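You operate a simulated robot arm through the tools that you are given. There is no shell and no other tool.

The job below is to be done with a simulated robot arm. You get a single attempt, and the scene is never put back.

Task
The clock has stopped: swap its black battery for the orange one.
Fine: the black one goes in the free well of the tin; shut the tin.

It is judged by the outcome, as a careful person would: the job done as asked, and still so three seconds after it is handed in. It fails if anything else is knocked over, pushed out of place, dropped, spilled or broken.

Robot
A 6-joint arm with a two-finger gripper, fixed in place. Base frame: the origin is on the floor under the middle of its stand, x ahead of it, y to its left, z up. Readings come in m, rad, newtons and seconds.
With the tool pointing down near the work surface it reaches from about 0.14 to 0.66 m from the base axis. Its first joint turns from -1.152 to 1.152 rad. Payload 2.45 kg.
The tool frame sits at the grasp point between the pads (the TCP): z along the fingers, y along the line on which they close. The tips reach 0.03 m beyond it. The gripper opens to 0.106 m; its body begins 0.079 m behind the TCP.
Orientation is that of the tool frame in the base frame, as a unit quaternion [x, y, z, w]. With the fingers straight down and closing along the base's y, the tool's x points along the base's -x, its y along +y and its z along -z.

Tools
- The arm moves only by the tool move_arm. Its argument "series" is a list of rows, each an object (a shift or turn left out is 0, a gripper value left out holds the last) with "linear": the shift along the base's x, y, z in m, a list of three; "rotation": the turn, a rotation vector about the base's x, y, z in degrees, a list of three; "grip": the finger opening in m, from 0 to 0.106. In form: [{"linear": [tx, ty, tz], "rotation": [wx, wy, wz], "grip": grip}, ...]. A call has 1 to 20 rows; each row shifts and turns the commanded pose from where the row before left it. Each row takes 0.2 s and may step no farther than 0.05 m and 0.15 rad from the row before; otherwise, or with a gripper value out of range, the whole call is refused. A pose out of reach is approached as far as the arm can. The call stops where the force on the tool passes 90 N (or 10 N more than at its start, if that is more) or the arm is blocked; 0.2 s more then pass. Each finger travels about 0.153 m/s and halts on what it meets, pressing with about 37 N; the grip force reading is that of the motor and also rises with nothing between the fingers. The clock runs only during rows and for 0.2 s after the last one: add rows that do not move to give the fingers time. It gives the time, the measured TCP pose, the force on the tool (base axes), the opening and the grip force at its end, in the units of the frame above (readings bear some noise), with the torque about the TCP (base axes, N m) and any sound that the robot's microphone picked up.
- Cameras (640 x 400 px; columns grow to the right, rows downward): "scene" is fixed at [0.0604, 0.4118, 1.4378]; the picture's right is [-0.79, -0.62, 0.00], its down [-0.22, 0.28, -0.93] and it looks along [0.57, -0.73, -0.36] (base axes); focal length 304 px, centre (320, 200). "wrist" rides on the gripper at [0.076, -0.002, -0.106] in the tool frame; the picture's right is [0.02, 1.00, 0.00], its down [-0.78, 0.02, -0.62] and it looks along [-0.62, 0.01, 0.78] (tool axes); focal length 247 px, centre (320, 200). There is no depth. A picture from a camera that has moved, and an enlarged one, comes with that camera's place and axes in the base frame and with its lens. The place of the scene camera against the robot may be out by one fixed shift of up to 0.018 m in any direction.
- camera(camera): a new picture of that camera. The clock stands still meanwhile.
- enlarge(camera, box): a new picture of the part [left, top, right, bottom] of that camera's present view, enlarged. The clock stands still meanwhile.
- hand_in(): hands the job in; it is judged then, once.

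Places have to be worked out from the pictures, the camera data and where the tool is seen. Open the gripper and draw the arm clear of the work before you hand the job in, unless the task says otherwise.

The tools are called after ">>>" by a JSON object that holds its "fn" and its "kwargs". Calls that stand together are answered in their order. move_arm: Moves the arm, as the interface text tells. Its arguments: {"type":"object","properties":{"series":{"type":"array","items":{"type":"object","properties":{"linear":{"type":"array","items":{"type":"number"}},"rotation":{"type":"array","items":{"type":"number"}},"grip":{"type":"number"}}}}},"required":["series"]} The other tools are called the same way: camera (camera) takes a picture; enlarge (camera, box) takes an enlarged picture of a part of a camera's view; hand_in () hands the job in.

At the start:

```text
time_s: 0.0
tcp_pos: [0.3034, -0.2209, 1.3167]
ee_rot: [0.0, 1.0, 0.0, 0.0]
wrist_force: [0.1, 0.7, 1.2]
ft_torque: [0.03, -0.01, 0.01]
grip_width: 0.1061
grip_force: 0.1
```

scene: 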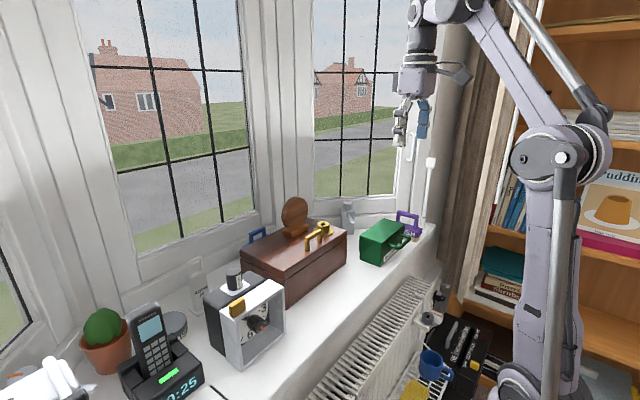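
wrist: 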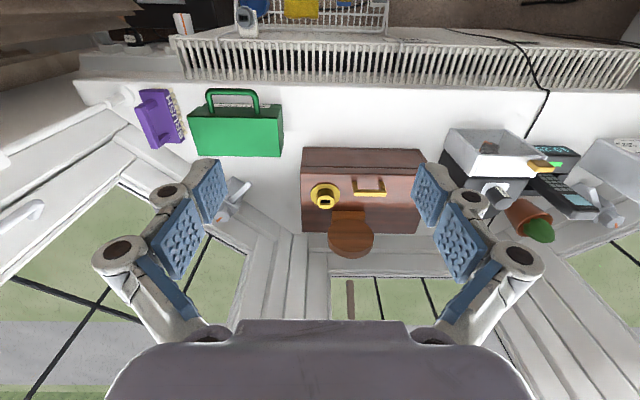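

The scene shows a windowsill with a clock, a wooden box, a green tin-like box, a purple thing, a phone and a pot. I'll enlarge several regions to identify the clock, batteries and tin.

>>> {"fn": "enlarge", "kwargs": {"camera": "scene", "box": [180, 230, 320, 380]}}

>>> {"fn": "enlarge", "kwargs": {"camera": "scene", "box": [230, 180, 450, 310]}}

>>> {"fn": "enlarge", "kwargs": {"camera": "scene", "box": [0, 250, 220, 400]}}

>>> {"fn": "enlarge", "kwargs": {"camera": "wrist", "box": [400, 100, 640, 260]}}

>>> {"fn": "enlarge", "kwargs": {"camera": "wrist", "box": [110, 60, 450, 270]}}

```text
2.67 times, centred on (250, 305) of scene
camera zoom: at [0.0604, 0.4118, 1.4378], right [-0.79, -0.62, 0.0], down [-0.22, 0.28, -0.93], along [0.57, -0.73, -0.36], focal length 809 px, centre (507, -80)
```

zoom: 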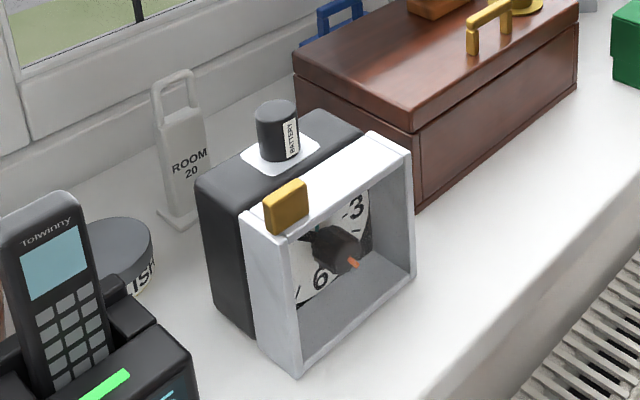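

```text
2.91 times, centred on (340, 245) of scene
camera zoom: at [0.0604, 0.4118, 1.4378], right [-0.79, -0.62, 0.0], down [-0.22, 0.28, -0.93], along [0.57, -0.73, -0.36], focal length 883 px, centre (262, 69)
```

zoom: 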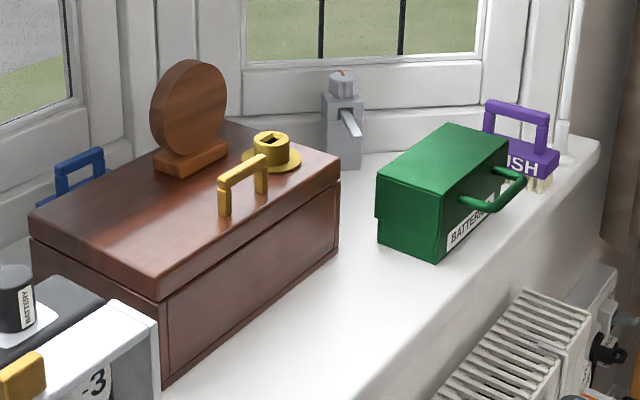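

```text
2.67 times, centred on (110, 325) of scene
camera zoom: at [0.0604, 0.4118, 1.4378], right [-0.79, -0.62, 0.0], down [-0.22, 0.28, -0.93], along [0.57, -0.73, -0.36], focal length 809 px, centre (880, -133)
```

zoom: 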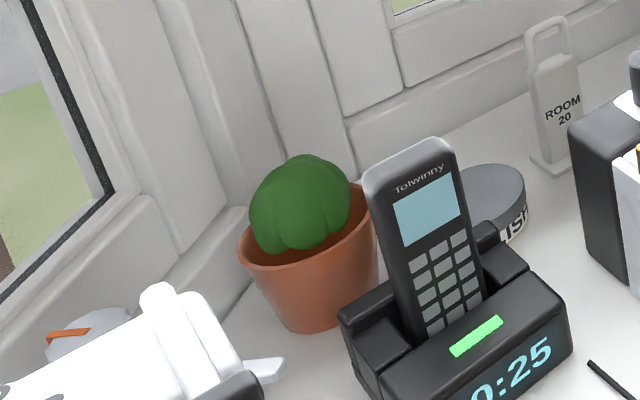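

```text
2.50 times, centred on (520, 180) of wrist
camera zoom: at [0.2277, -0.2213, 1.4231], right [-0.02, 1.0, 0.0], down [0.78, 0.02, 0.62], along [0.62, 0.01, -0.78], focal length 617 px, centre (-180, 250)
```

zoom: 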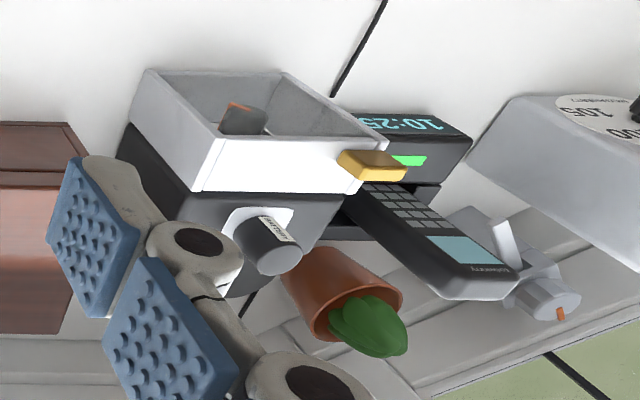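

```text
1.88 times, centred on (280, 165) of wrist
camera zoom: at [0.2277, -0.2213, 1.4231], right [-0.02, 1.0, 0.0], down [0.78, 0.02, 0.62], along [0.62, 0.01, -0.78], focal length 465 px, centre (395, 266)
```

zoom: 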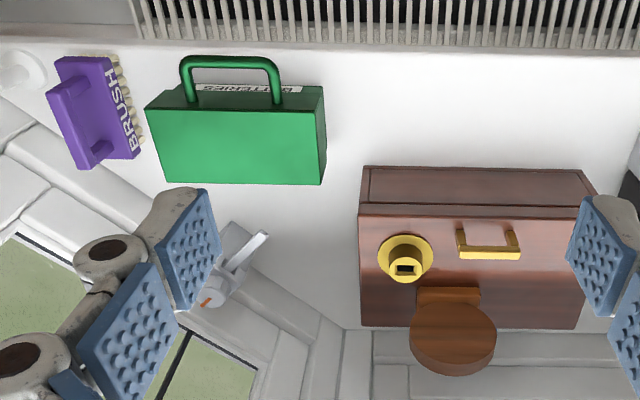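

The tin is the green box labelled BATTERIES near (0.41,-0.37); the clock's battery stands upright on top of the clock near (0.49,0.11,1.09). I move the wrist camera closer to the tin to see how its lid works.

>>> {"fn": "move_arm", "kwargs": {"series": [{"linear": [-0.0066, -0.03, -0.028]}, {"linear": [-0.0066, -0.03, -0.028]}, {"linear": [-0.0066, -0.03, -0.028]}, {"linear": [-0.0066, -0.03, -0.028]}, {"linear": [-0.0066, -0.03, -0.028]}]}}

>>> {"fn": "camera", "kwargs": {"camera": "wrist"}}

>>> {"fn": "camera", "kwargs": {"camera": "scene"}}

```text
time_s: 1.2
tcp_pos: [0.267, -0.3728, 1.1756]
ee_rot: [0.0, 1.0, 0.0, 0.0]
wrist_force: [0.3, -0.1, -0.3]
ft_torque: [0.01, 0.0, 0.0]
grip_width: 0.1059
grip_force: 0.1
```

```text
taken
camera wrist: at [0.1912, -0.3727, 1.2816], right [-0.02, 1.0, 0.0], down [0.78, 0.02, 0.62], along [0.62, 0.01, -0.78], focal length 247 px, centre (320, 200)
```

wrist: 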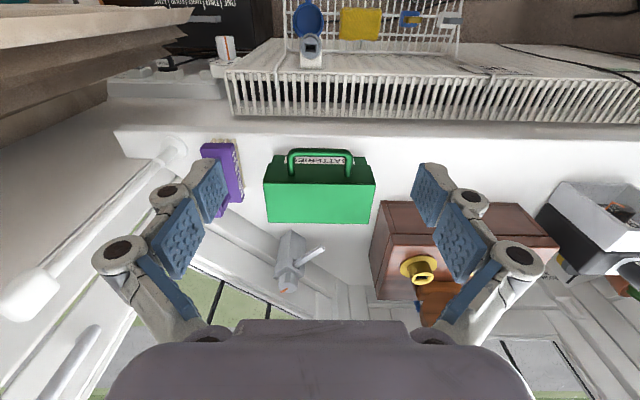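

```text
taken
```

scene: 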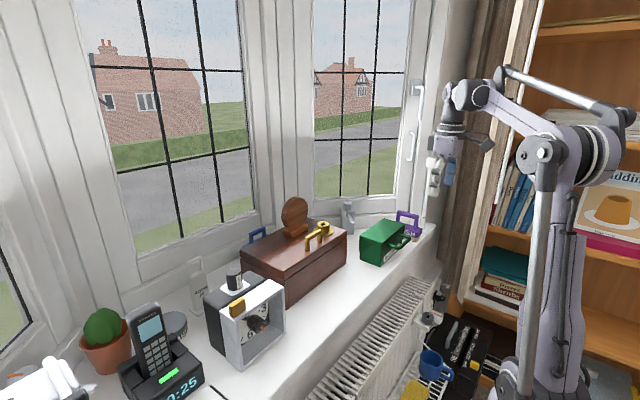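

>>> {"fn": "enlarge", "kwargs": {"camera": "wrist", "box": [230, 120, 410, 240]}}

>>> {"fn": "enlarge", "kwargs": {"camera": "wrist", "box": [370, 160, 640, 330]}}

>>> {"fn": "enlarge", "kwargs": {"camera": "scene", "box": [330, 190, 440, 290]}}

```text
3.33 times, centred on (320, 180) of wrist
camera zoom: at [0.1912, -0.3727, 1.2816], right [-0.02, 1.0, 0.0], down [0.78, 0.02, 0.62], along [0.62, 0.01, -0.78], focal length 823 px, centre (320, 267)
```

zoom: 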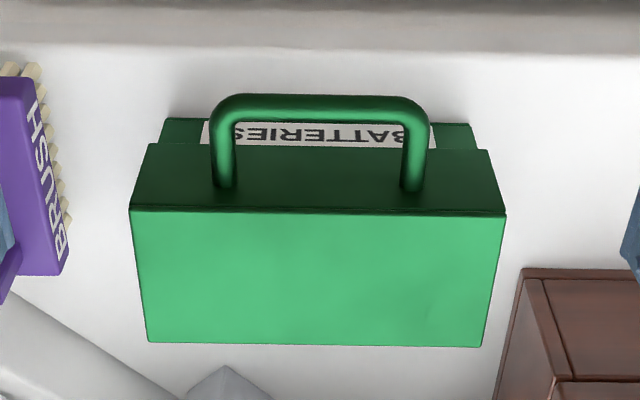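

```text
2.35 times, centred on (505, 245) of wrist
camera zoom: at [0.1912, -0.3727, 1.2816], right [-0.02, 1.0, 0.0], down [0.78, 0.02, 0.62], along [0.62, 0.01, -0.78], focal length 581 px, centre (-115, 94)
```

zoom: 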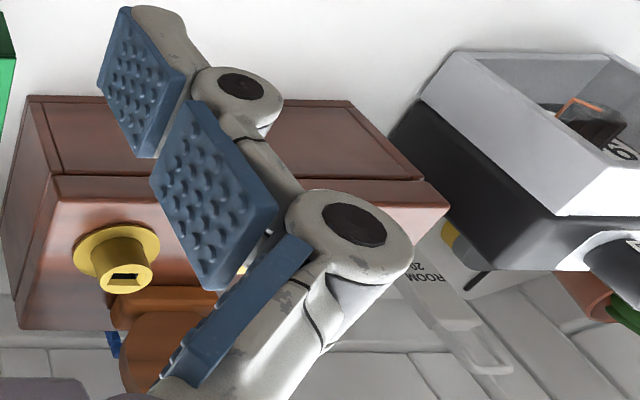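

```text
4.00 times, centred on (385, 240) of scene
camera zoom: at [0.0604, 0.4118, 1.4379], right [-0.79, -0.62, 0.0], down [-0.22, 0.28, -0.93], along [0.57, -0.73, -0.36], focal length 1214 px, centre (60, 40)
```

zoom: 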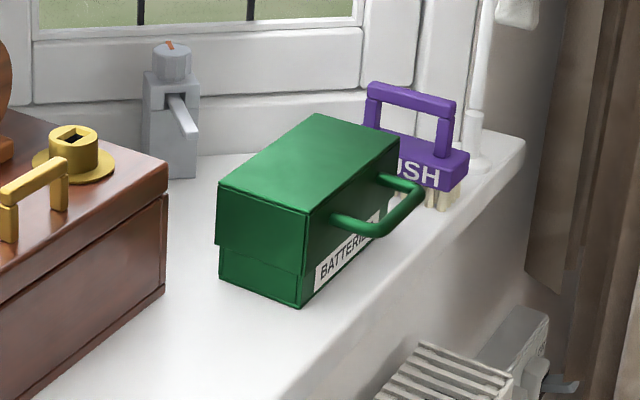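

The tin has a lid with a deep skirt and a U-handle on its front (towards the robot), probably hinged at the back. Before touching it I'll view the clock from above-front to find the battery's details and look for any other orange item.

>>> {"fn": "move_arm", "kwargs": {"series": [{"linear": [0, 0.02, 0.04]}, {"linear": [0, 0.03, 0.035]}, {"linear": [0, 0.045, 0.015]}, {"linear": [0, 0.048, 0.0]}, {"linear": [0, 0.048, 0.0]}, {"linear": [0, 0.048, 0.0]}, {"linear": [0, 0.048, 0.0]}, {"linear": [0, 0.048, 0.0]}, {"linear": [0, 0.048, 0.0]}, {"linear": [0, 0.048, 0.0]}, {"linear": [0, 0.045, 0.0]}]}}

>>> {"fn": "camera", "kwargs": {"camera": "wrist"}}

>>> {"fn": "camera", "kwargs": {"camera": "scene"}}

```text
time_s: 3.6
tcp_pos: [0.2734, 0.107, 1.2667]
ee_rot: [0.001, 1.0, 0.0, 0.0]
wrist_force: [-0.4, 1.0, -0.4]
ft_torque: [-0.06, 0.0, 0.0]
grip_width: 0.1059
grip_force: 0.2
```

```text
taken
camera wrist: at [0.1967, 0.1064, 1.373], right [-0.02, 1.0, 0.0], down [0.78, 0.02, 0.62], along [0.62, 0.01, -0.78], focal length 247 px, centre (320, 200)
```

wrist: 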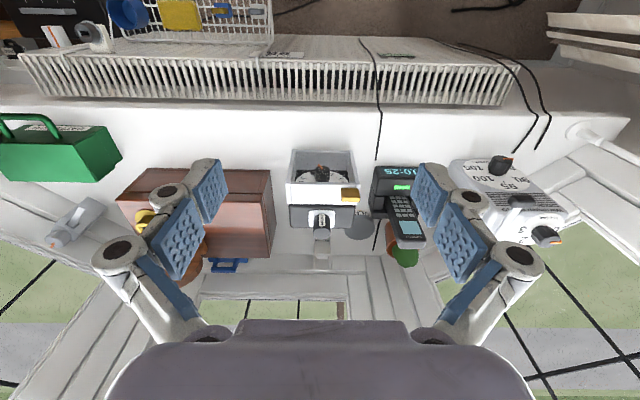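

```text
taken
```

scene: 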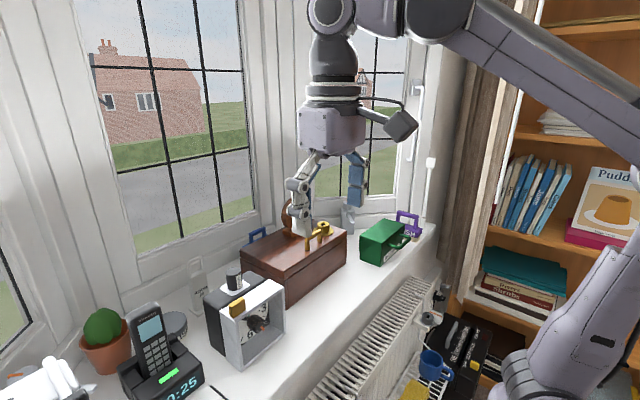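

>>> {"fn": "enlarge", "kwargs": {"camera": "wrist", "box": [270, 130, 400, 280]}}

>>> {"fn": "enlarge", "kwargs": {"camera": "wrist", "box": [360, 130, 600, 280]}}

>>> {"fn": "enlarge", "kwargs": {"camera": "wrist", "box": [0, 100, 290, 290]}}

```text
2.67 times, centred on (335, 205) of wrist
camera zoom: at [0.1967, 0.1064, 1.373], right [-0.02, 1.0, 0.0], down [0.78, 0.02, 0.62], along [0.62, 0.01, -0.78], focal length 659 px, centre (280, 187)
```

zoom: 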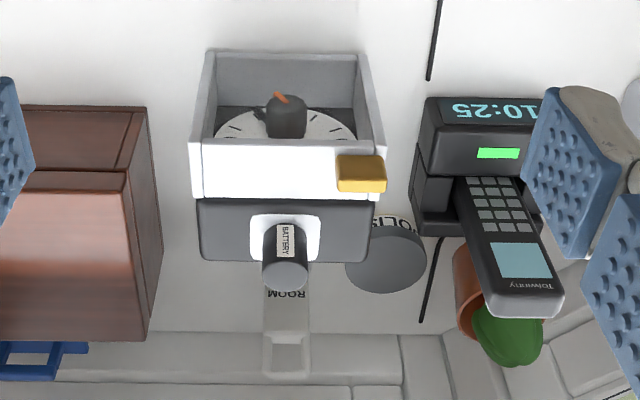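

```text
2.67 times, centred on (480, 205) of wrist
camera zoom: at [0.1967, 0.1064, 1.373], right [-0.02, 1.0, 0.0], down [0.78, 0.02, 0.62], along [0.62, 0.01, -0.78], focal length 659 px, centre (-107, 187)
```

zoom: 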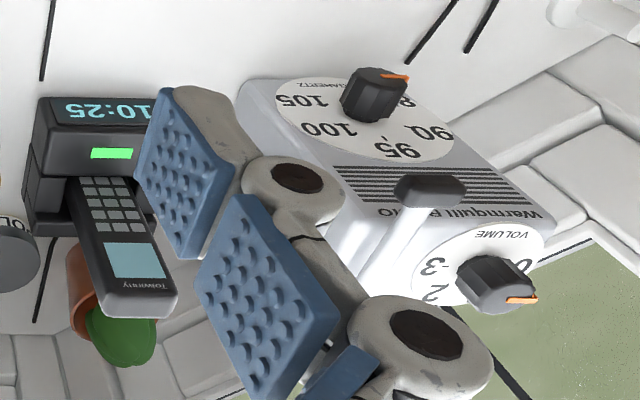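

```text
2.11 times, centred on (145, 195) of wrist
camera zoom: at [0.1967, 0.1064, 1.373], right [-0.02, 1.0, 0.0], down [0.78, 0.02, 0.62], along [0.62, 0.01, -0.78], focal length 520 px, centre (688, 210)
```

zoom: 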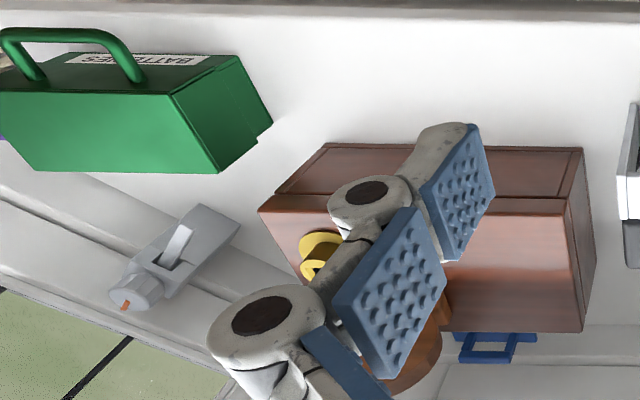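

Battery top on the clock is at about (0.500, 0.114, 1.080), exposed ~0.04 m, ~0.028 m diameter. The tin lid spans x 0.385–0.459, y −0.448 to −0.293, top z≈1.002, with the handle bar at x≈0.349, z≈0.981, and legs at y≈−0.411 and −0.330. I check finger geometry before approaching.

>>> {"fn": "enlarge", "kwargs": {"camera": "wrist", "box": [80, 140, 260, 350]}}

>>> {"fn": "enlarge", "kwargs": {"camera": "scene", "box": [270, 80, 430, 240]}}

```text
1.90 times, centred on (170, 245) of wrist
camera zoom: at [0.1967, 0.1064, 1.373], right [-0.02, 1.0, 0.0], down [0.78, 0.02, 0.62], along [0.62, 0.01, -0.78], focal length 470 px, centre (606, 114)
```

zoom: 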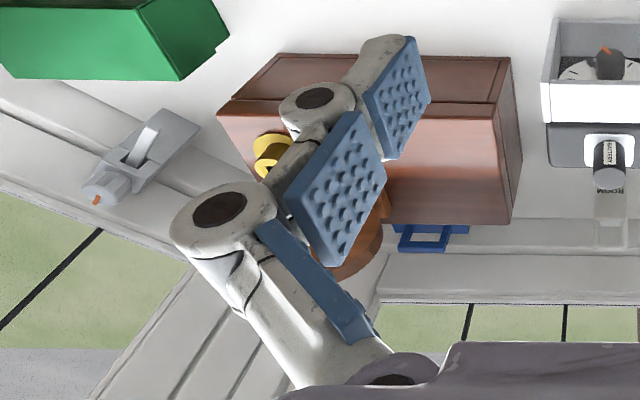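

```text
2.50 times, centred on (350, 160) of scene
camera zoom: at [0.0604, 0.4119, 1.4378], right [-0.79, -0.62, 0.0], down [-0.22, 0.28, -0.93], along [0.57, -0.73, -0.36], focal length 759 px, centre (245, 300)
```

zoom: 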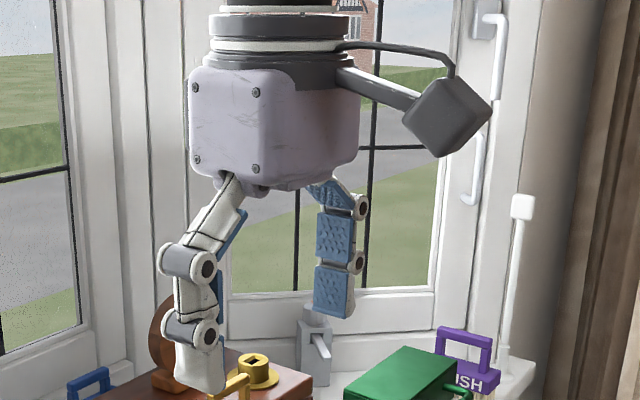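

The finger linkage may move the tips along the tool axis as it opens/closes; I'll close to 0.028 in free space and look, so that I know where the pads are relative to the TCP.

>>> {"fn": "move_arm", "kwargs": {"series": [{"grip": 0.028}, {}, {}, {}]}}

>>> {"fn": "camera", "kwargs": {"camera": "wrist"}}

>>> {"fn": "enlarge", "kwargs": {"camera": "scene", "box": [270, 80, 430, 240]}}

```text
time_s: 4.6
tcp_pos: [0.272, 0.106, 1.2655]
ee_rot: [-0.001, 1.0, 0.0, 0.0]
wrist_force: [-0.5, -0.1, 0.6]
ft_torque: [-0.03, 0.0, -0.03]
grip_width: 0.0277
grip_force: 0.0
```

```text
taken
camera wrist: at [0.197, 0.1058, 1.3729], right [-0.02, 1.0, 0.0], down [0.78, 0.02, 0.62], along [0.62, 0.01, -0.78], focal length 247 px, centre (320, 200)
```

wrist: 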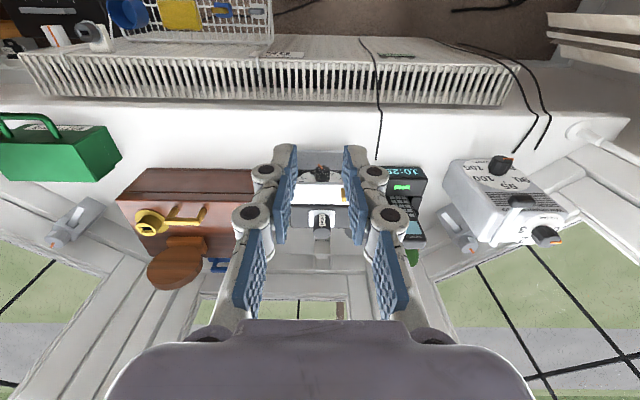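

```text
2.50 times, centred on (350, 160) of scene
camera zoom: at [0.0604, 0.4118, 1.4378], right [-0.79, -0.62, 0.0], down [-0.22, 0.28, -0.93], along [0.57, -0.73, -0.36], focal length 759 px, centre (245, 300)
```

zoom: 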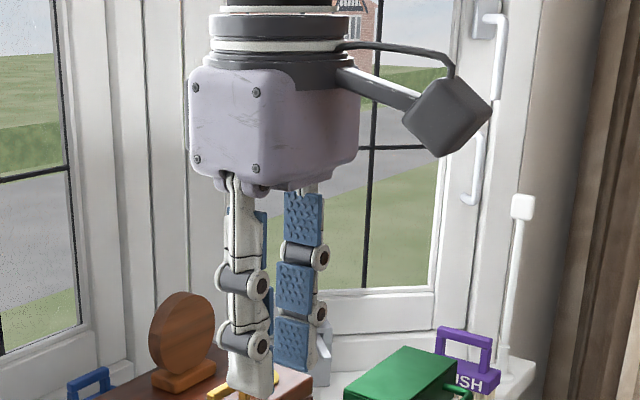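

At 0.028 opening tips are ~0.028 beyond the TCP, fully open only ~0.01. The handle (outer width ≈0.09) fits between the open fingers, so I'll grip both legs from outside. I move over the handle and check.

>>> {"fn": "move_arm", "kwargs": {"series": [{"linear": [0.003, -0.0476, 0], "grip": 0.106}, {"linear": [0.003, -0.0476, 0]}, {"linear": [0.003, -0.0476, 0]}, {"linear": [0.003, -0.0476, 0]}, {"linear": [0.003, -0.0476, 0]}, {"linear": [0.003, -0.0476, 0]}, {"linear": [0.003, -0.0476, 0]}, {"linear": [0.003, -0.0476, 0]}, {"linear": [0.003, -0.0476, 0]}, {"linear": [0.003, -0.0476, 0]}, {"linear": [0.017, 0, -0.04]}, {"linear": [0.017, 0, -0.04]}, {"linear": [0.015, 0, -0.04]}]}}

>>> {"fn": "camera", "kwargs": {"camera": "wrist"}}

>>> {"fn": "enlarge", "kwargs": {"camera": "scene", "box": [330, 130, 490, 290]}}

```text
time_s: 7.4
tcp_pos: [0.35, -0.3732, 1.1437]
ee_rot: [-0.001, 1.0, 0.0, -0.001]
wrist_force: [-0.3, 0.5, -0.5]
ft_torque: [-0.01, 0.0, -0.01]
grip_width: 0.1061
grip_force: 0.1
```

```text
taken
camera wrist: at [0.2738, -0.3743, 1.2507], right [-0.02, 1.0, 0.0], down [0.78, 0.02, 0.62], along [0.62, 0.01, -0.78], focal length 247 px, centre (320, 200)
```

wrist: 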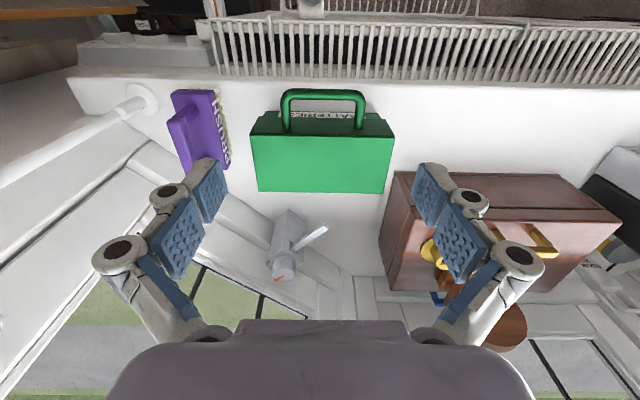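

```text
2.50 times, centred on (410, 210) of scene
camera zoom: at [0.0604, 0.4118, 1.4378], right [-0.79, -0.62, 0.0], down [-0.22, 0.28, -0.93], along [0.57, -0.73, -0.36], focal length 759 px, centre (95, 175)
```

zoom: 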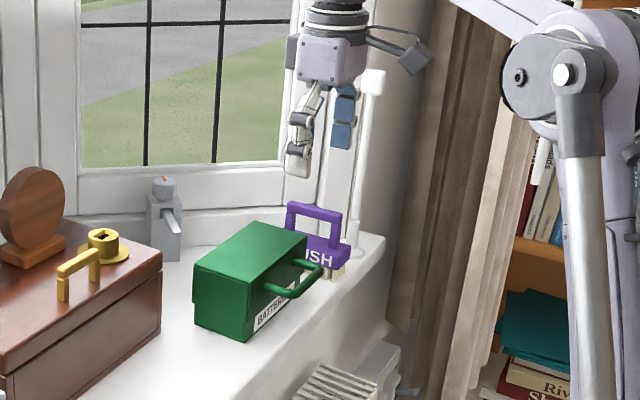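

Handle appears centred between the fingers (outer legs y≈−0.4155 and −0.324, bar x≈0.347). I descend to just above it and check again.

>>> {"fn": "move_arm", "kwargs": {"series": [{"linear": [0.003, 0.001, -0.04]}, {"linear": [0, 0, -0.04]}, {"linear": [0, 0, -0.035]}, {}]}}

>>> {"fn": "camera", "kwargs": {"camera": "wrist"}}

>>> {"fn": "enlarge", "kwargs": {"camera": "scene", "box": [350, 180, 450, 280]}}

```text
time_s: 8.4
tcp_pos: [0.3526, -0.3714, 1.0312]
ee_rot: [0.0, 1.0, -0.001, -0.001]
wrist_force: [0.2, 0.3, 0.5]
ft_torque: [0.03, -0.01, 0.0]
grip_width: 0.1061
grip_force: 0.0
```

```text
taken
camera wrist: at [0.277, -0.3722, 1.1373], right [-0.02, 1.0, 0.0], down [0.78, 0.02, 0.62], along [0.62, 0.01, -0.78], focal length 247 px, centre (320, 200)
```

wrist: 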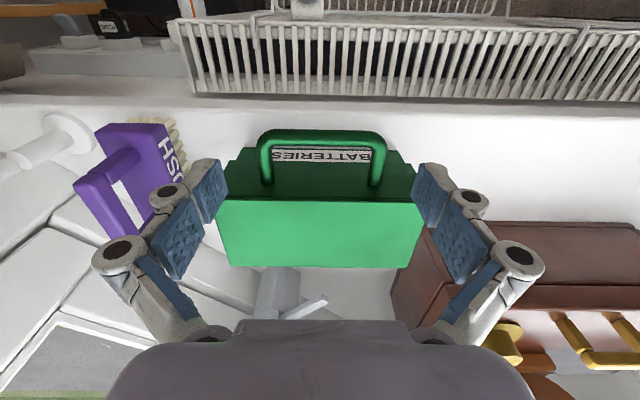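

```text
4.00 times, centred on (400, 230) of scene
camera zoom: at [0.0604, 0.4118, 1.4378], right [-0.79, -0.62, 0.0], down [-0.22, 0.28, -0.93], along [0.57, -0.73, -0.36], focal length 1214 px, centre (0, 80)
```

zoom: 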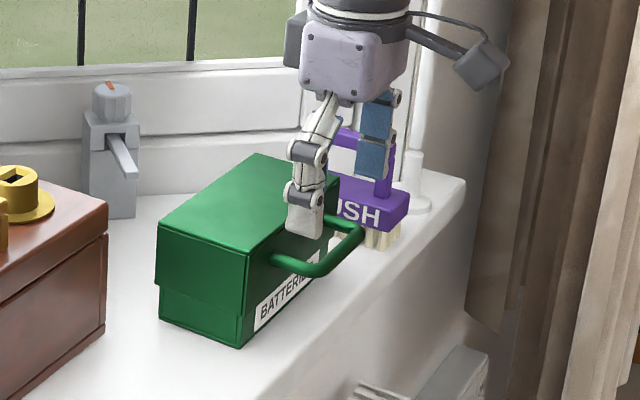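

The brush's handle looks near the left finger, so I enlarge to check the clearance before descending the last few cm.

>>> {"fn": "enlarge", "kwargs": {"camera": "wrist", "box": [40, 100, 300, 280]}}

>>> {"fn": "enlarge", "kwargs": {"camera": "wrist", "box": [210, 110, 430, 280]}}

```text
2.22 times, centred on (170, 190) of wrist
camera zoom: at [0.277, -0.3722, 1.1373], right [-0.02, 1.0, 0.0], down [0.78, 0.02, 0.62], along [0.62, 0.01, -0.78], focal length 549 px, centre (653, 222)
```

zoom: 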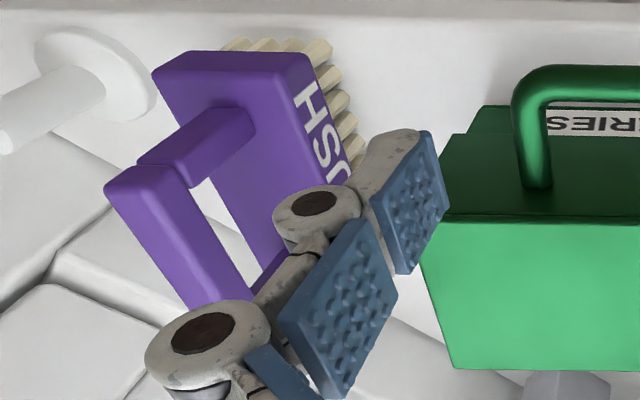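

```text
2.35 times, centred on (320, 195) of wrist
camera zoom: at [0.277, -0.3722, 1.1373], right [-0.02, 1.0, 0.0], down [0.78, 0.02, 0.62], along [0.62, 0.01, -0.78], focal length 581 px, centre (320, 212)
```

zoom: 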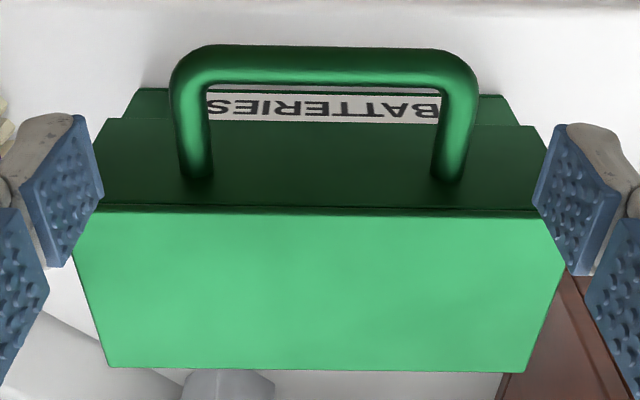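

Brush handle is at y≈−0.51 or beyond, fingers reach only −0.45, so it's clear. I lower to handle height (z≈0.981) and close on both legs.

>>> {"fn": "move_arm", "kwargs": {"series": [{"linear": [0, 0.0005, -0.025]}, {"linear": [0, 0, -0.023]}, {}]}}

>>> {"fn": "camera", "kwargs": {"camera": "wrist"}}

>>> {"fn": "enlarge", "kwargs": {"camera": "scene", "box": [350, 180, 450, 280]}}

```text
time_s: 9.2
tcp_pos: [0.3546, -0.368, 0.9818]
ee_rot: [0.0, 1.0, 0.001, -0.001]
wrist_force: [-0.3, -0.3, 1.3]
ft_torque: [-0.02, 0.0, 0.02]
grip_width: 0.1058
grip_force: 0.0
```

```text
taken
camera wrist: at [0.279, -0.3694, 1.0891], right [-0.02, 1.0, 0.0], down [0.78, 0.02, 0.62], along [0.62, 0.01, -0.78], focal length 247 px, centre (320, 200)
```

wrist: 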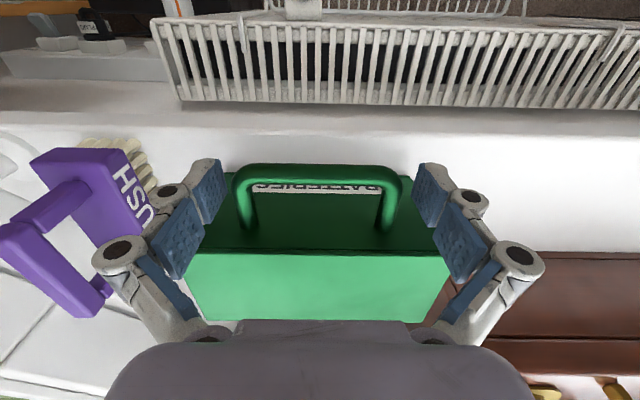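

```text
4.00 times, centred on (400, 230) of scene
camera zoom: at [0.0604, 0.4118, 1.4378], right [-0.79, -0.62, 0.0], down [-0.22, 0.28, -0.93], along [0.57, -0.73, -0.36], focal length 1214 px, centre (0, 80)
```

zoom: 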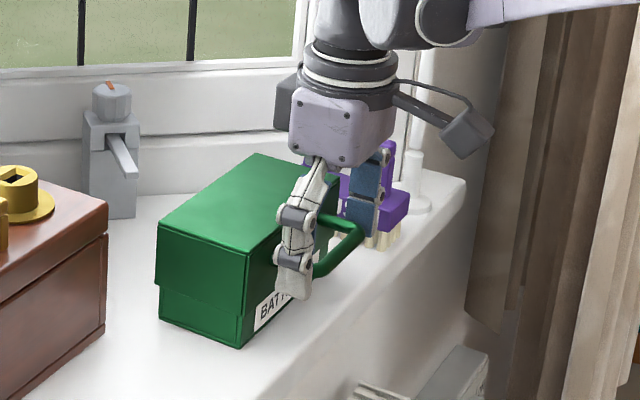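

Handle legs are centred between the pads in the wrist view. I close on them.

>>> {"fn": "move_arm", "kwargs": {"series": [{"grip": 0.095}, {"grip": 0.086}, {}]}}

>>> {"fn": "camera", "kwargs": {"camera": "wrist"}}

```text
time_s: 10.0
tcp_pos: [0.355, -0.3687, 0.9816]
ee_rot: [0.001, 1.0, -0.001, 0.0]
wrist_force: [0.8, -7.9, -0.1]
ft_torque: [-0.01, -0.01, 0.02]
grip_width: 0.0911
grip_force: 3.7
```

```text
taken
camera wrist: at [0.2788, -0.3701, 1.0892], right [-0.02, 1.0, 0.0], down [0.78, 0.02, 0.62], along [0.62, 0.01, -0.78], focal length 247 px, centre (320, 200)
```

wrist: 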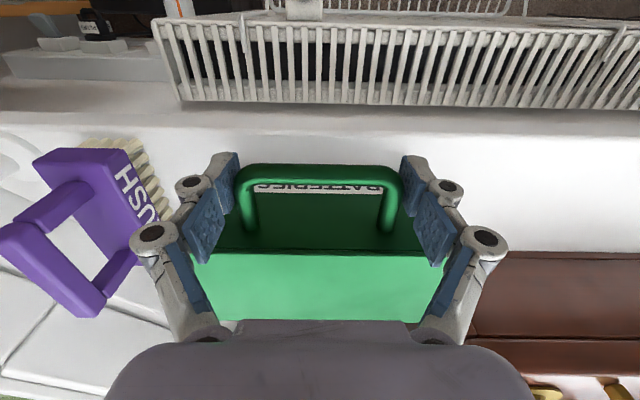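

Width 0.091 with a −8 N y-force: the −y finger touches first, so I shift 1 mm toward −y and tighten.

>>> {"fn": "move_arm", "kwargs": {"series": [{"linear": [0, -0.001, 0]}, {"grip": 0.08}, {}, {}]}}

```text
time_s: 11.0
tcp_pos: [0.3543, -0.3709, 0.9822]
ee_rot: [0.0, 1.0, -0.001, 0.0]
wrist_force: [4.1, -12.2, 13.7]
ft_torque: [-0.06, -0.7, 0.19]
grip_width: 0.0884
grip_force: 45.1
```

Gripped at 0.088 with 45 N. I relieve the residual side load (1 mm in −y) and the downward push (3 mm up), then read forces.

>>> {"fn": "move_arm", "kwargs": {"series": [{"linear": [0, -0.001, 0.002]}, {"linear": [0, 0, 0.002]}]}}

>>> {"fn": "camera", "kwargs": {"camera": "wrist"}}

```text
time_s: 11.6
tcp_pos: [0.3556, -0.3707, 0.987]
ee_rot: [0.0, 1.0, 0.001, 0.0]
wrist_force: [13.4, -3.4, -19.8]
ft_torque: [-0.08, 1.53, 0.32]
grip_width: 0.0886
grip_force: 45.0
```

```text
taken
camera wrist: at [0.2788, -0.3718, 1.0924], right [-0.02, 1.0, 0.0], down [0.78, 0.02, 0.62], along [0.62, 0.02, -0.78], focal length 247 px, centre (320, 200)
```

wrist: 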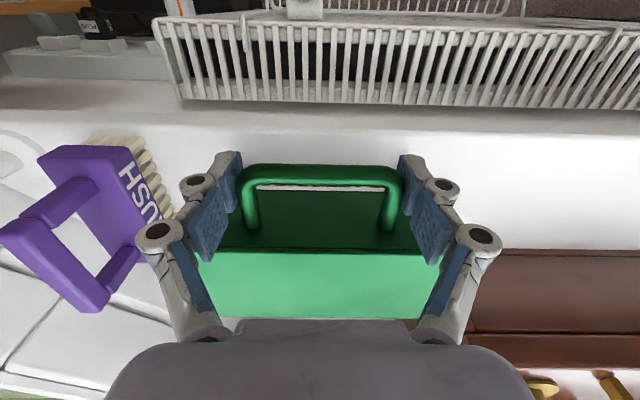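

The pads resist the lid's rotation (1.5 N·m), so a lighter squeeze is better to let the legs pivot. I relax the grip command slightly and read the forces.

>>> {"fn": "move_arm", "kwargs": {"series": [{"grip": 0.0872}, {}, {}]}}

>>> {"fn": "camera", "kwargs": {"camera": "wrist"}}

```text
time_s: 12.4
tcp_pos: [0.3549, -0.3713, 0.9874]
ee_rot: [-0.001, 1.0, 0.001, 0.001]
wrist_force: [18.5, 3.1, -18.8]
ft_torque: [0.05, 1.24, 0.65]
grip_width: 0.0883
grip_force: 45.3
```

```text
taken
camera wrist: at [0.2788, -0.3717, 1.0931], right [-0.02, 1.0, 0.0], down [0.78, 0.02, 0.62], along [0.62, 0.02, -0.78], focal length 247 px, centre (320, 200)
```

wrist: 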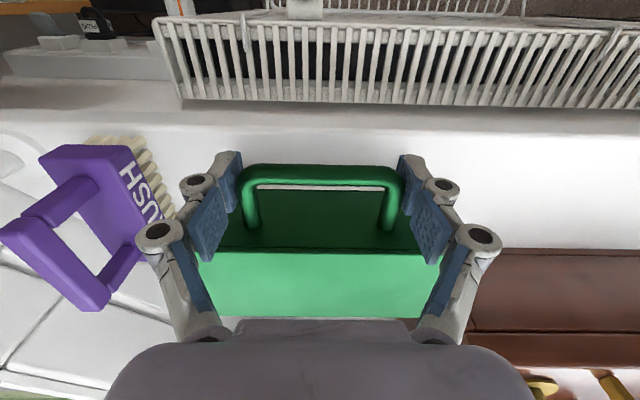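

Squeeze is either full or none. Let me check in the scene view whether the lid is turning or the whole tin is lifting.

>>> {"fn": "enlarge", "kwargs": {"camera": "scene", "box": [350, 190, 450, 280]}}

>>> {"fn": "enlarge", "kwargs": {"camera": "wrist", "box": [200, 130, 440, 330]}}

```text
4.44 times, centred on (400, 235) of scene
camera zoom: at [0.0612, 0.4117, 1.4378], right [-0.79, -0.62, 0.0], down [-0.22, 0.28, -0.93], along [0.57, -0.73, -0.36], focal length 1349 px, centre (-36, 44)
```

zoom: 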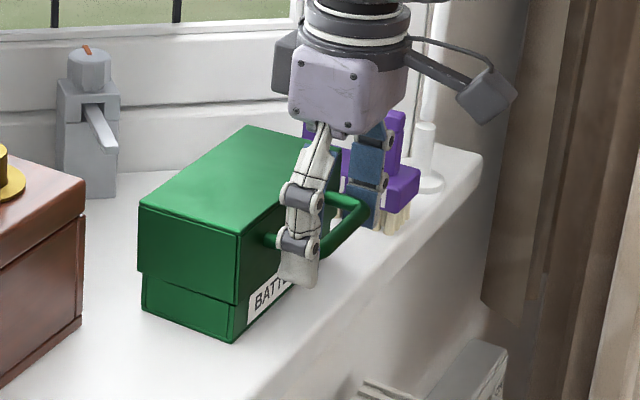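

```text
2.00 times, centred on (320, 230) of wrist
camera zoom: at [0.2788, -0.3717, 1.0931], right [-0.02, 1.0, 0.0], down [0.78, 0.02, 0.62], along [0.62, 0.02, -0.78], focal length 494 px, centre (320, 140)
```

zoom: 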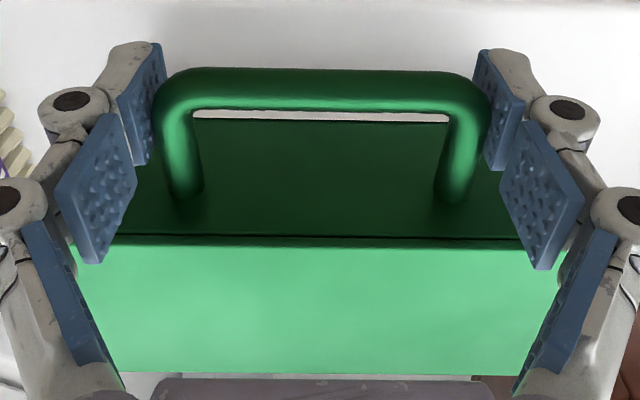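

I zoom tighter on the tin's end to see whether the lid is tilting about the back or lifting evenly.

>>> {"fn": "enlarge", "kwargs": {"camera": "scene", "box": [355, 215, 415, 270]}}

```text
7.27 times, centred on (385, 242) of scene
camera zoom: at [0.0612, 0.4117, 1.4378], right [-0.79, -0.62, 0.0], down [-0.22, 0.28, -0.93], along [0.57, -0.73, -0.36], focal length 2207 px, centre (-153, -109)
```

zoom: 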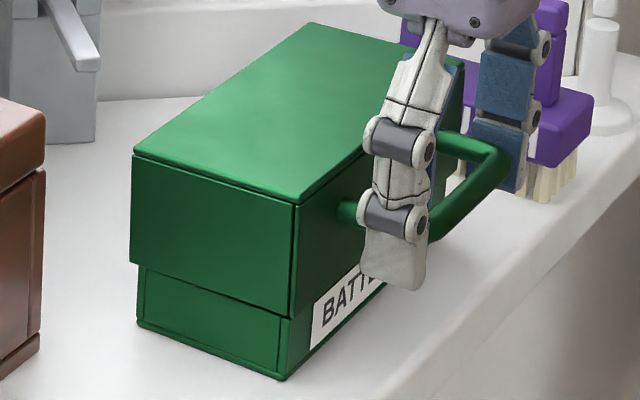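

The lid does pivot about the lower back edge (front up ~2–3 mm, top shifts +x), and the tin isn't moving, but gripped legs would force the wrist to turn toward the window. Better: release, tilt the tool ~45° forward, and push the handle bar up and over with the closed fingers. First I set the lid back down, open, and rise.

>>> {"fn": "move_arm", "kwargs": {"series": [{"linear": [0, 0, -0.002]}, {"linear": [0, 0, -0.002]}, {"grip": 0.106}, {}, {"linear": [0, 0, 0.03]}, {"linear": [0, 0, 0.04]}, {"linear": [-0.02, 0, 0.04]}, {"linear": [-0.03, 0, 0.02]}]}}

>>> {"fn": "camera", "kwargs": {"camera": "wrist"}}

>>> {"fn": "enlarge", "kwargs": {"camera": "scene", "box": [355, 215, 415, 270]}}

```text
time_s: 14.2
tcp_pos: [0.2995, -0.3737, 1.1135]
ee_rot: [0.0, 1.0, 0.0, 0.001]
wrist_force: [-0.6, 0.3, 0.0]
ft_torque: [-0.02, 0.02, -0.01]
grip_width: 0.1062
grip_force: 0.1
```

```text
taken
camera wrist: at [0.2241, -0.3734, 1.2216], right [-0.02, 1.0, 0.0], down [0.78, 0.02, 0.62], along [0.62, 0.01, -0.78], focal length 247 px, centre (320, 200)
```

wrist: 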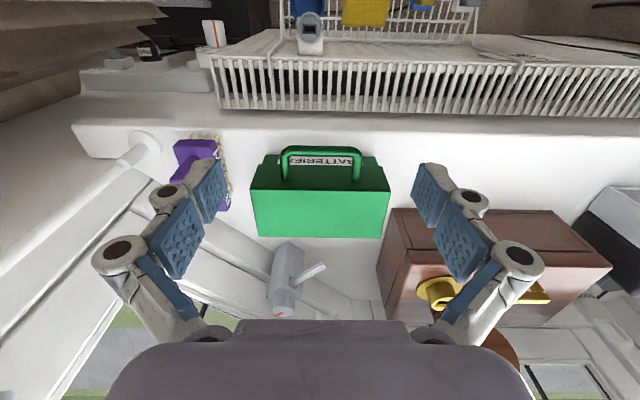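

```text
7.27 times, centred on (385, 242) of scene
camera zoom: at [0.0604, 0.4118, 1.4378], right [-0.79, -0.62, 0.0], down [-0.22, 0.28, -0.93], along [0.57, -0.73, -0.36], focal length 2207 px, centre (-153, -109)
```

zoom: 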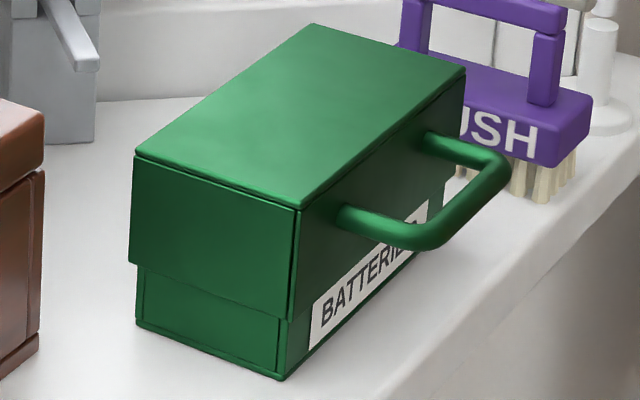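

Tin is back as it was and unmoved. Now I close the fingers and tilt the tool 45° forward in free space to see if the arm can hold that pose.

>>> {"fn": "move_arm", "kwargs": {"series": [{"rotation": [0, -7.5, 0], "grip": 0.0}, {"rotation": [0, -7.5, 0]}, {"rotation": [0, -7.5, 0]}, {"rotation": [0, -7.5, 0]}, {"rotation": [0, -7.5, 0]}, {"rotation": [0, -7.5, 0]}, {}]}}

>>> {"fn": "camera", "kwargs": {"camera": "wrist"}}

>>> {"fn": "camera", "kwargs": {"camera": "scene"}}

```text
time_s: 15.8
tcp_pos: [0.3365, -0.3548, 1.1138]
ee_rot: [0.0, 0.924, -0.001, 0.383]
wrist_force: [-0.1, 1.0, -0.6]
ft_torque: [0.01, 0.01, -0.04]
grip_width: 0.0001
grip_force: 28.5
out of reach, approached as far as the arm can: row 5, 6
```

```text
taken
camera wrist: at [0.2069, -0.3555, 1.1346], right [-0.01, 1.0, -0.02], down [0.11, 0.02, 0.99], along [0.99, 0.01, -0.11], focal length 247 px, centre (320, 200)
```

wrist: 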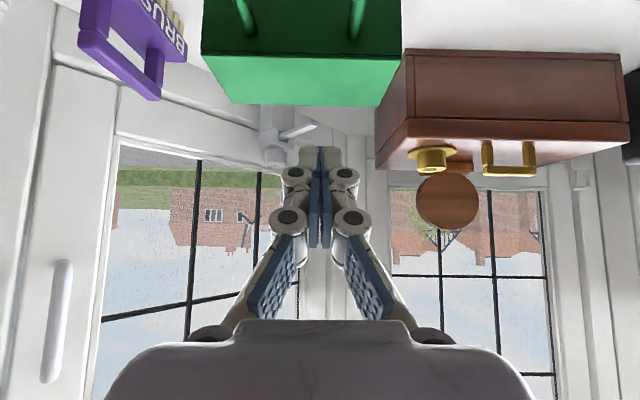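

```text
taken
```

scene: 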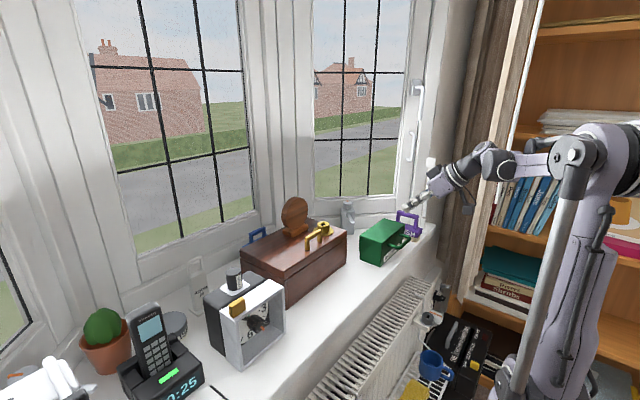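

At −45° tilt the first joint hits its limit with the tool pointing straight ahead; yawing the tool −30° (pointing outward radially) resolves that. I yaw and shift to the free gap in front between tin and wooden box (y≈−0.25).

>>> {"fn": "move_arm", "kwargs": {"series": [{"linear": [0, 0.03, 0]}, {"linear": [0, 0.025, 0], "rotation": [0, 0, -7.5]}, {"linear": [0, 0.025, 0], "rotation": [0, 0, -7.5]}, {"linear": [0, 0.025, 0], "rotation": [0, 0, -7.5]}, {"linear": [0, 0.0, 0], "rotation": [0, 0, -7.5]}, {}]}}

>>> {"fn": "camera", "kwargs": {"camera": "wrist"}}

>>> {"fn": "camera", "kwargs": {"camera": "scene"}}

```text
time_s: 17.2
tcp_pos: [0.336, -0.2487, 1.1134]
ee_rot: [0.239, 0.893, -0.099, 0.37]
wrist_force: [0.6, -0.1, -0.2]
ft_torque: [-0.01, -0.05, 0.06]
grip_width: 0.0002
grip_force: 29.1
```

```text
taken
camera wrist: at [0.2241, -0.1848, 1.1344], right [0.49, 0.87, -0.02], down [0.11, -0.04, 0.99], along [0.87, -0.49, -0.11], focal length 247 px, centre (320, 200)
```

wrist: 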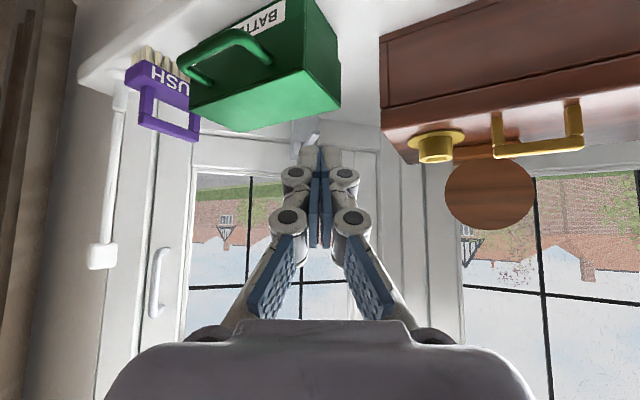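

```text
taken
```

scene: 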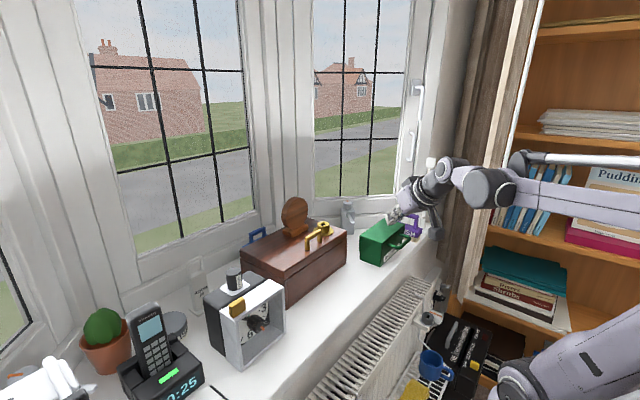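

The pose is held at (0.336,−0.249,1.113). I now descend in the free space to z≈0.96 at x≈0.31, to the side of the handle, then I'll check before sliding under the bar.

>>> {"fn": "move_arm", "kwargs": {"series": [{"linear": [-0.0065, 0, -0.0383]}, {"linear": [-0.0065, 0, -0.0383]}, {"linear": [-0.0065, 0, -0.0383]}, {"linear": [-0.0065, 0, -0.0383]}, {}]}}

>>> {"fn": "camera", "kwargs": {"camera": "wrist"}}

>>> {"fn": "enlarge", "kwargs": {"camera": "scene", "box": [350, 180, 460, 290]}}

```text
time_s: 18.4
tcp_pos: [0.3093, -0.2472, 0.9644]
ee_rot: [0.239, 0.893, -0.099, 0.369]
wrist_force: [-0.6, -0.1, 0.5]
ft_torque: [-0.03, -0.02, 0.01]
grip_width: 0.0002
grip_force: 28.8
```

```text
taken
camera wrist: at [0.1969, -0.1841, 0.9853], right [0.49, 0.87, -0.02], down [0.11, -0.04, 0.99], along [0.87, -0.49, -0.11], focal length 247 px, centre (320, 200)
```

wrist: 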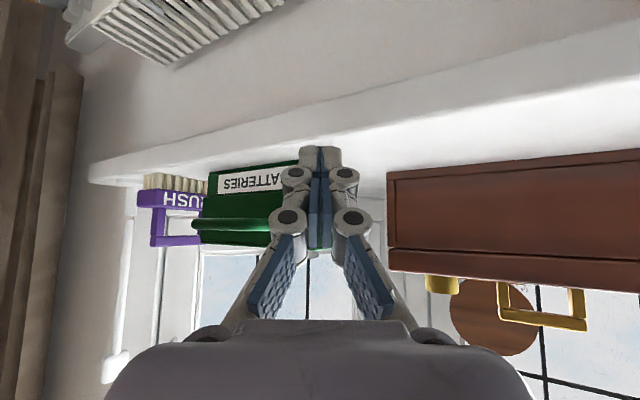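

```text
3.64 times, centred on (405, 235) of scene
camera zoom: at [0.0604, 0.4118, 1.4378], right [-0.79, -0.62, 0.0], down [-0.22, 0.28, -0.93], along [0.57, -0.73, -0.36], focal length 1104 px, centre (11, 73)
```

zoom: 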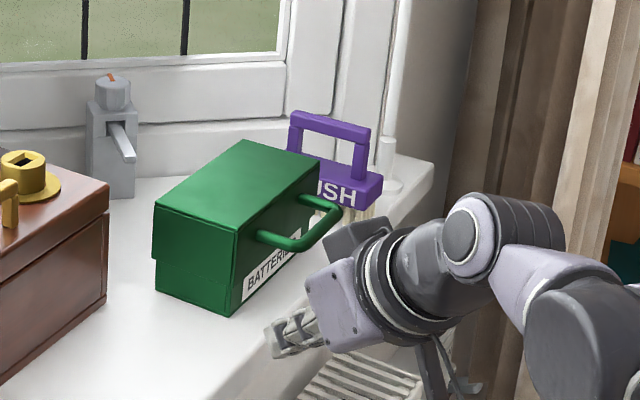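

The closed fingers are low in front of the sill, clear of everything. I slide them toward −y beneath the handle bar.

>>> {"fn": "move_arm", "kwargs": {"series": [{"linear": [0, -0.03, -0.002]}, {"linear": [0, -0.03, 0]}, {"linear": [0, -0.03, 0]}, {"linear": [0, -0.02, 0]}, {}]}}

>>> {"fn": "camera", "kwargs": {"camera": "wrist"}}

>>> {"fn": "enlarge", "kwargs": {"camera": "scene", "box": [350, 180, 460, 290]}}

```text
time_s: 19.6
tcp_pos: [0.3105, -0.3593, 0.9575]
ee_rot: [0.239, 0.892, -0.099, 0.37]
wrist_force: [-0.5, -0.4, 0.3]
ft_torque: [0.03, 0.0, -0.02]
grip_width: 0.0
grip_force: 28.3
```

```text
taken
camera wrist: at [0.1977, -0.2952, 0.9799], right [0.49, 0.87, -0.01], down [0.11, -0.04, 0.99], along [0.87, -0.49, -0.11], focal length 247 px, centre (320, 200)
```

wrist: 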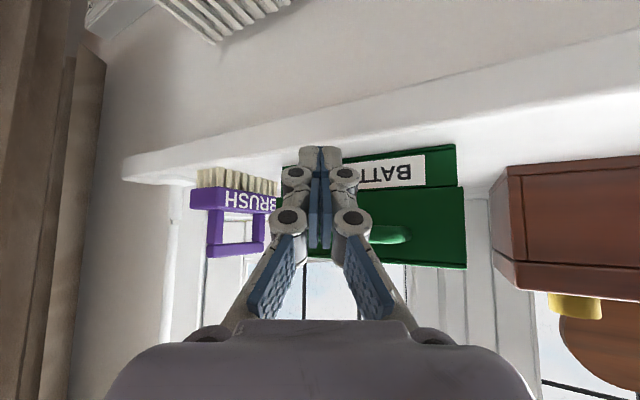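

```text
3.64 times, centred on (405, 235) of scene
camera zoom: at [0.0604, 0.4118, 1.4378], right [-0.79, -0.62, 0.0], down [-0.22, 0.28, -0.93], along [0.57, -0.73, -0.36], focal length 1104 px, centre (11, 73)
```

zoom: 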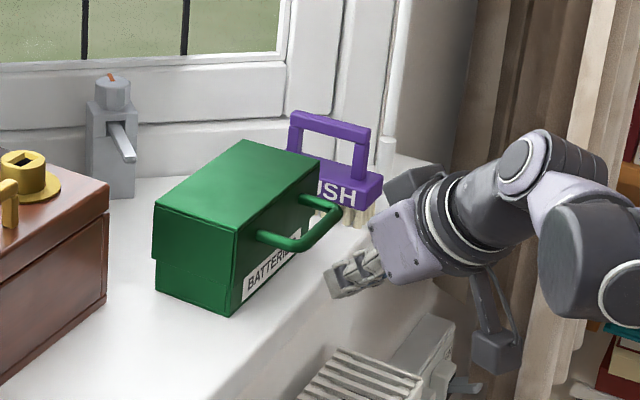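

The fingers are below and in front of the bar. I start lifting along the lid's arc (hinge taken at x≈0.459, z≈0.949) up to about 20°, and check.

>>> {"fn": "move_arm", "kwargs": {"series": [{"linear": [0.0095, 0, 0.011]}, {"linear": [0.0035, 0, 0.0095]}, {"linear": [0.0035, 0, 0.0095]}, {"linear": [0.0053, 0, 0.0087]}, {"linear": [0.0053, 0, 0.0087]}]}}

>>> {"fn": "camera", "kwargs": {"camera": "wrist"}}

>>> {"fn": "enlarge", "kwargs": {"camera": "scene", "box": [350, 180, 460, 290]}}

```text
time_s: 20.8
tcp_pos: [0.3372, -0.3586, 1.0057]
ee_rot: [0.238, 0.893, -0.098, 0.369]
wrist_force: [0.2, 0.2, -0.2]
ft_torque: [-0.02, 0.02, 0.06]
grip_width: 0.0
grip_force: 28.8
```

```text
taken
camera wrist: at [0.2249, -0.2947, 1.0272], right [0.49, 0.87, -0.01], down [0.11, -0.04, 0.99], along [0.87, -0.49, -0.11], focal length 247 px, centre (320, 200)
```

wrist: 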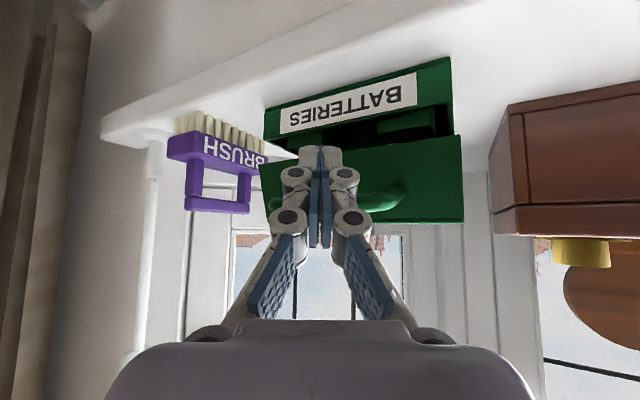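

```text
3.64 times, centred on (405, 235) of scene
camera zoom: at [0.0604, 0.4118, 1.4378], right [-0.79, -0.62, 0.0], down [-0.22, 0.28, -0.93], along [0.57, -0.73, -0.36], focal length 1104 px, centre (11, 73)
```

zoom: 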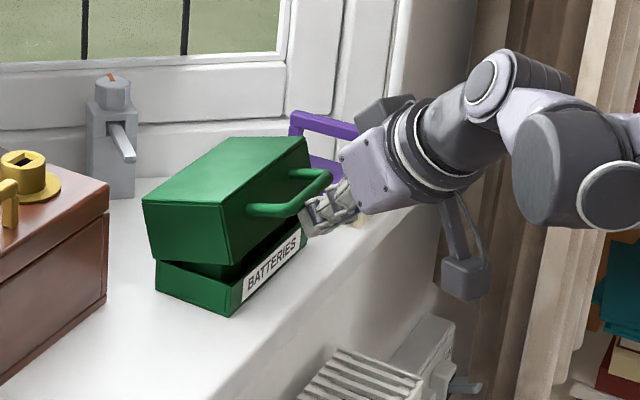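

The lid hinges open smoothly with negligible force, revealing the inside. I continue along the arc to about 50°.

>>> {"fn": "move_arm", "kwargs": {"series": [{"linear": [0.0067, 0, 0.0077]}, {"linear": [0.0067, 0, 0.0077]}, {"linear": [0.0079, 0, 0.0064]}, {"linear": [0.0079, 0, 0.0064]}, {"linear": [0.0088, 0, 0.0049]}, {"linear": [0.0089, 0, 0.0049]}]}}

>>> {"fn": "camera", "kwargs": {"camera": "wrist"}}

>>> {"fn": "enlarge", "kwargs": {"camera": "scene", "box": [350, 180, 460, 290]}}

```text
time_s: 22.2
tcp_pos: [0.385, -0.3601, 1.0455]
ee_rot: [0.239, 0.892, -0.099, 0.371]
wrist_force: [0.1, 0.7, 0.1]
ft_torque: [0.0, 0.02, 0.0]
grip_width: 0.0
grip_force: 29.2
```

```text
taken
camera wrist: at [0.2724, -0.2958, 1.0655], right [0.49, 0.87, -0.02], down [0.11, -0.04, 0.99], along [0.87, -0.49, -0.11], focal length 247 px, centre (320, 200)
```

wrist: 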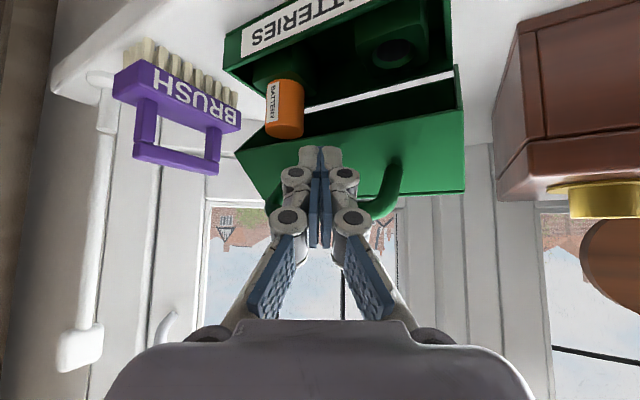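

```text
3.64 times, centred on (405, 235) of scene
camera zoom: at [0.0604, 0.4118, 1.4378], right [-0.79, -0.62, 0.0], down [-0.22, 0.28, -0.93], along [0.57, -0.73, -0.36], focal length 1104 px, centre (11, 73)
```

zoom: 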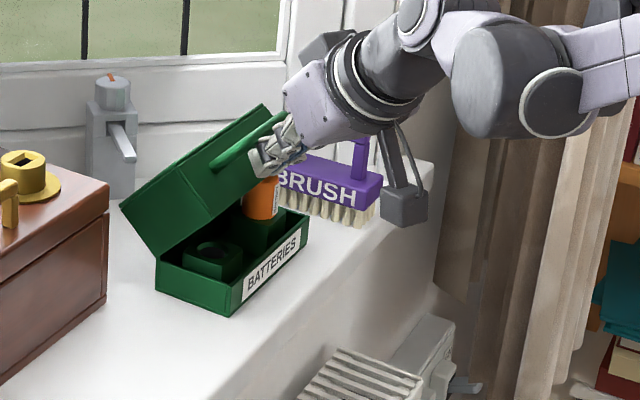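

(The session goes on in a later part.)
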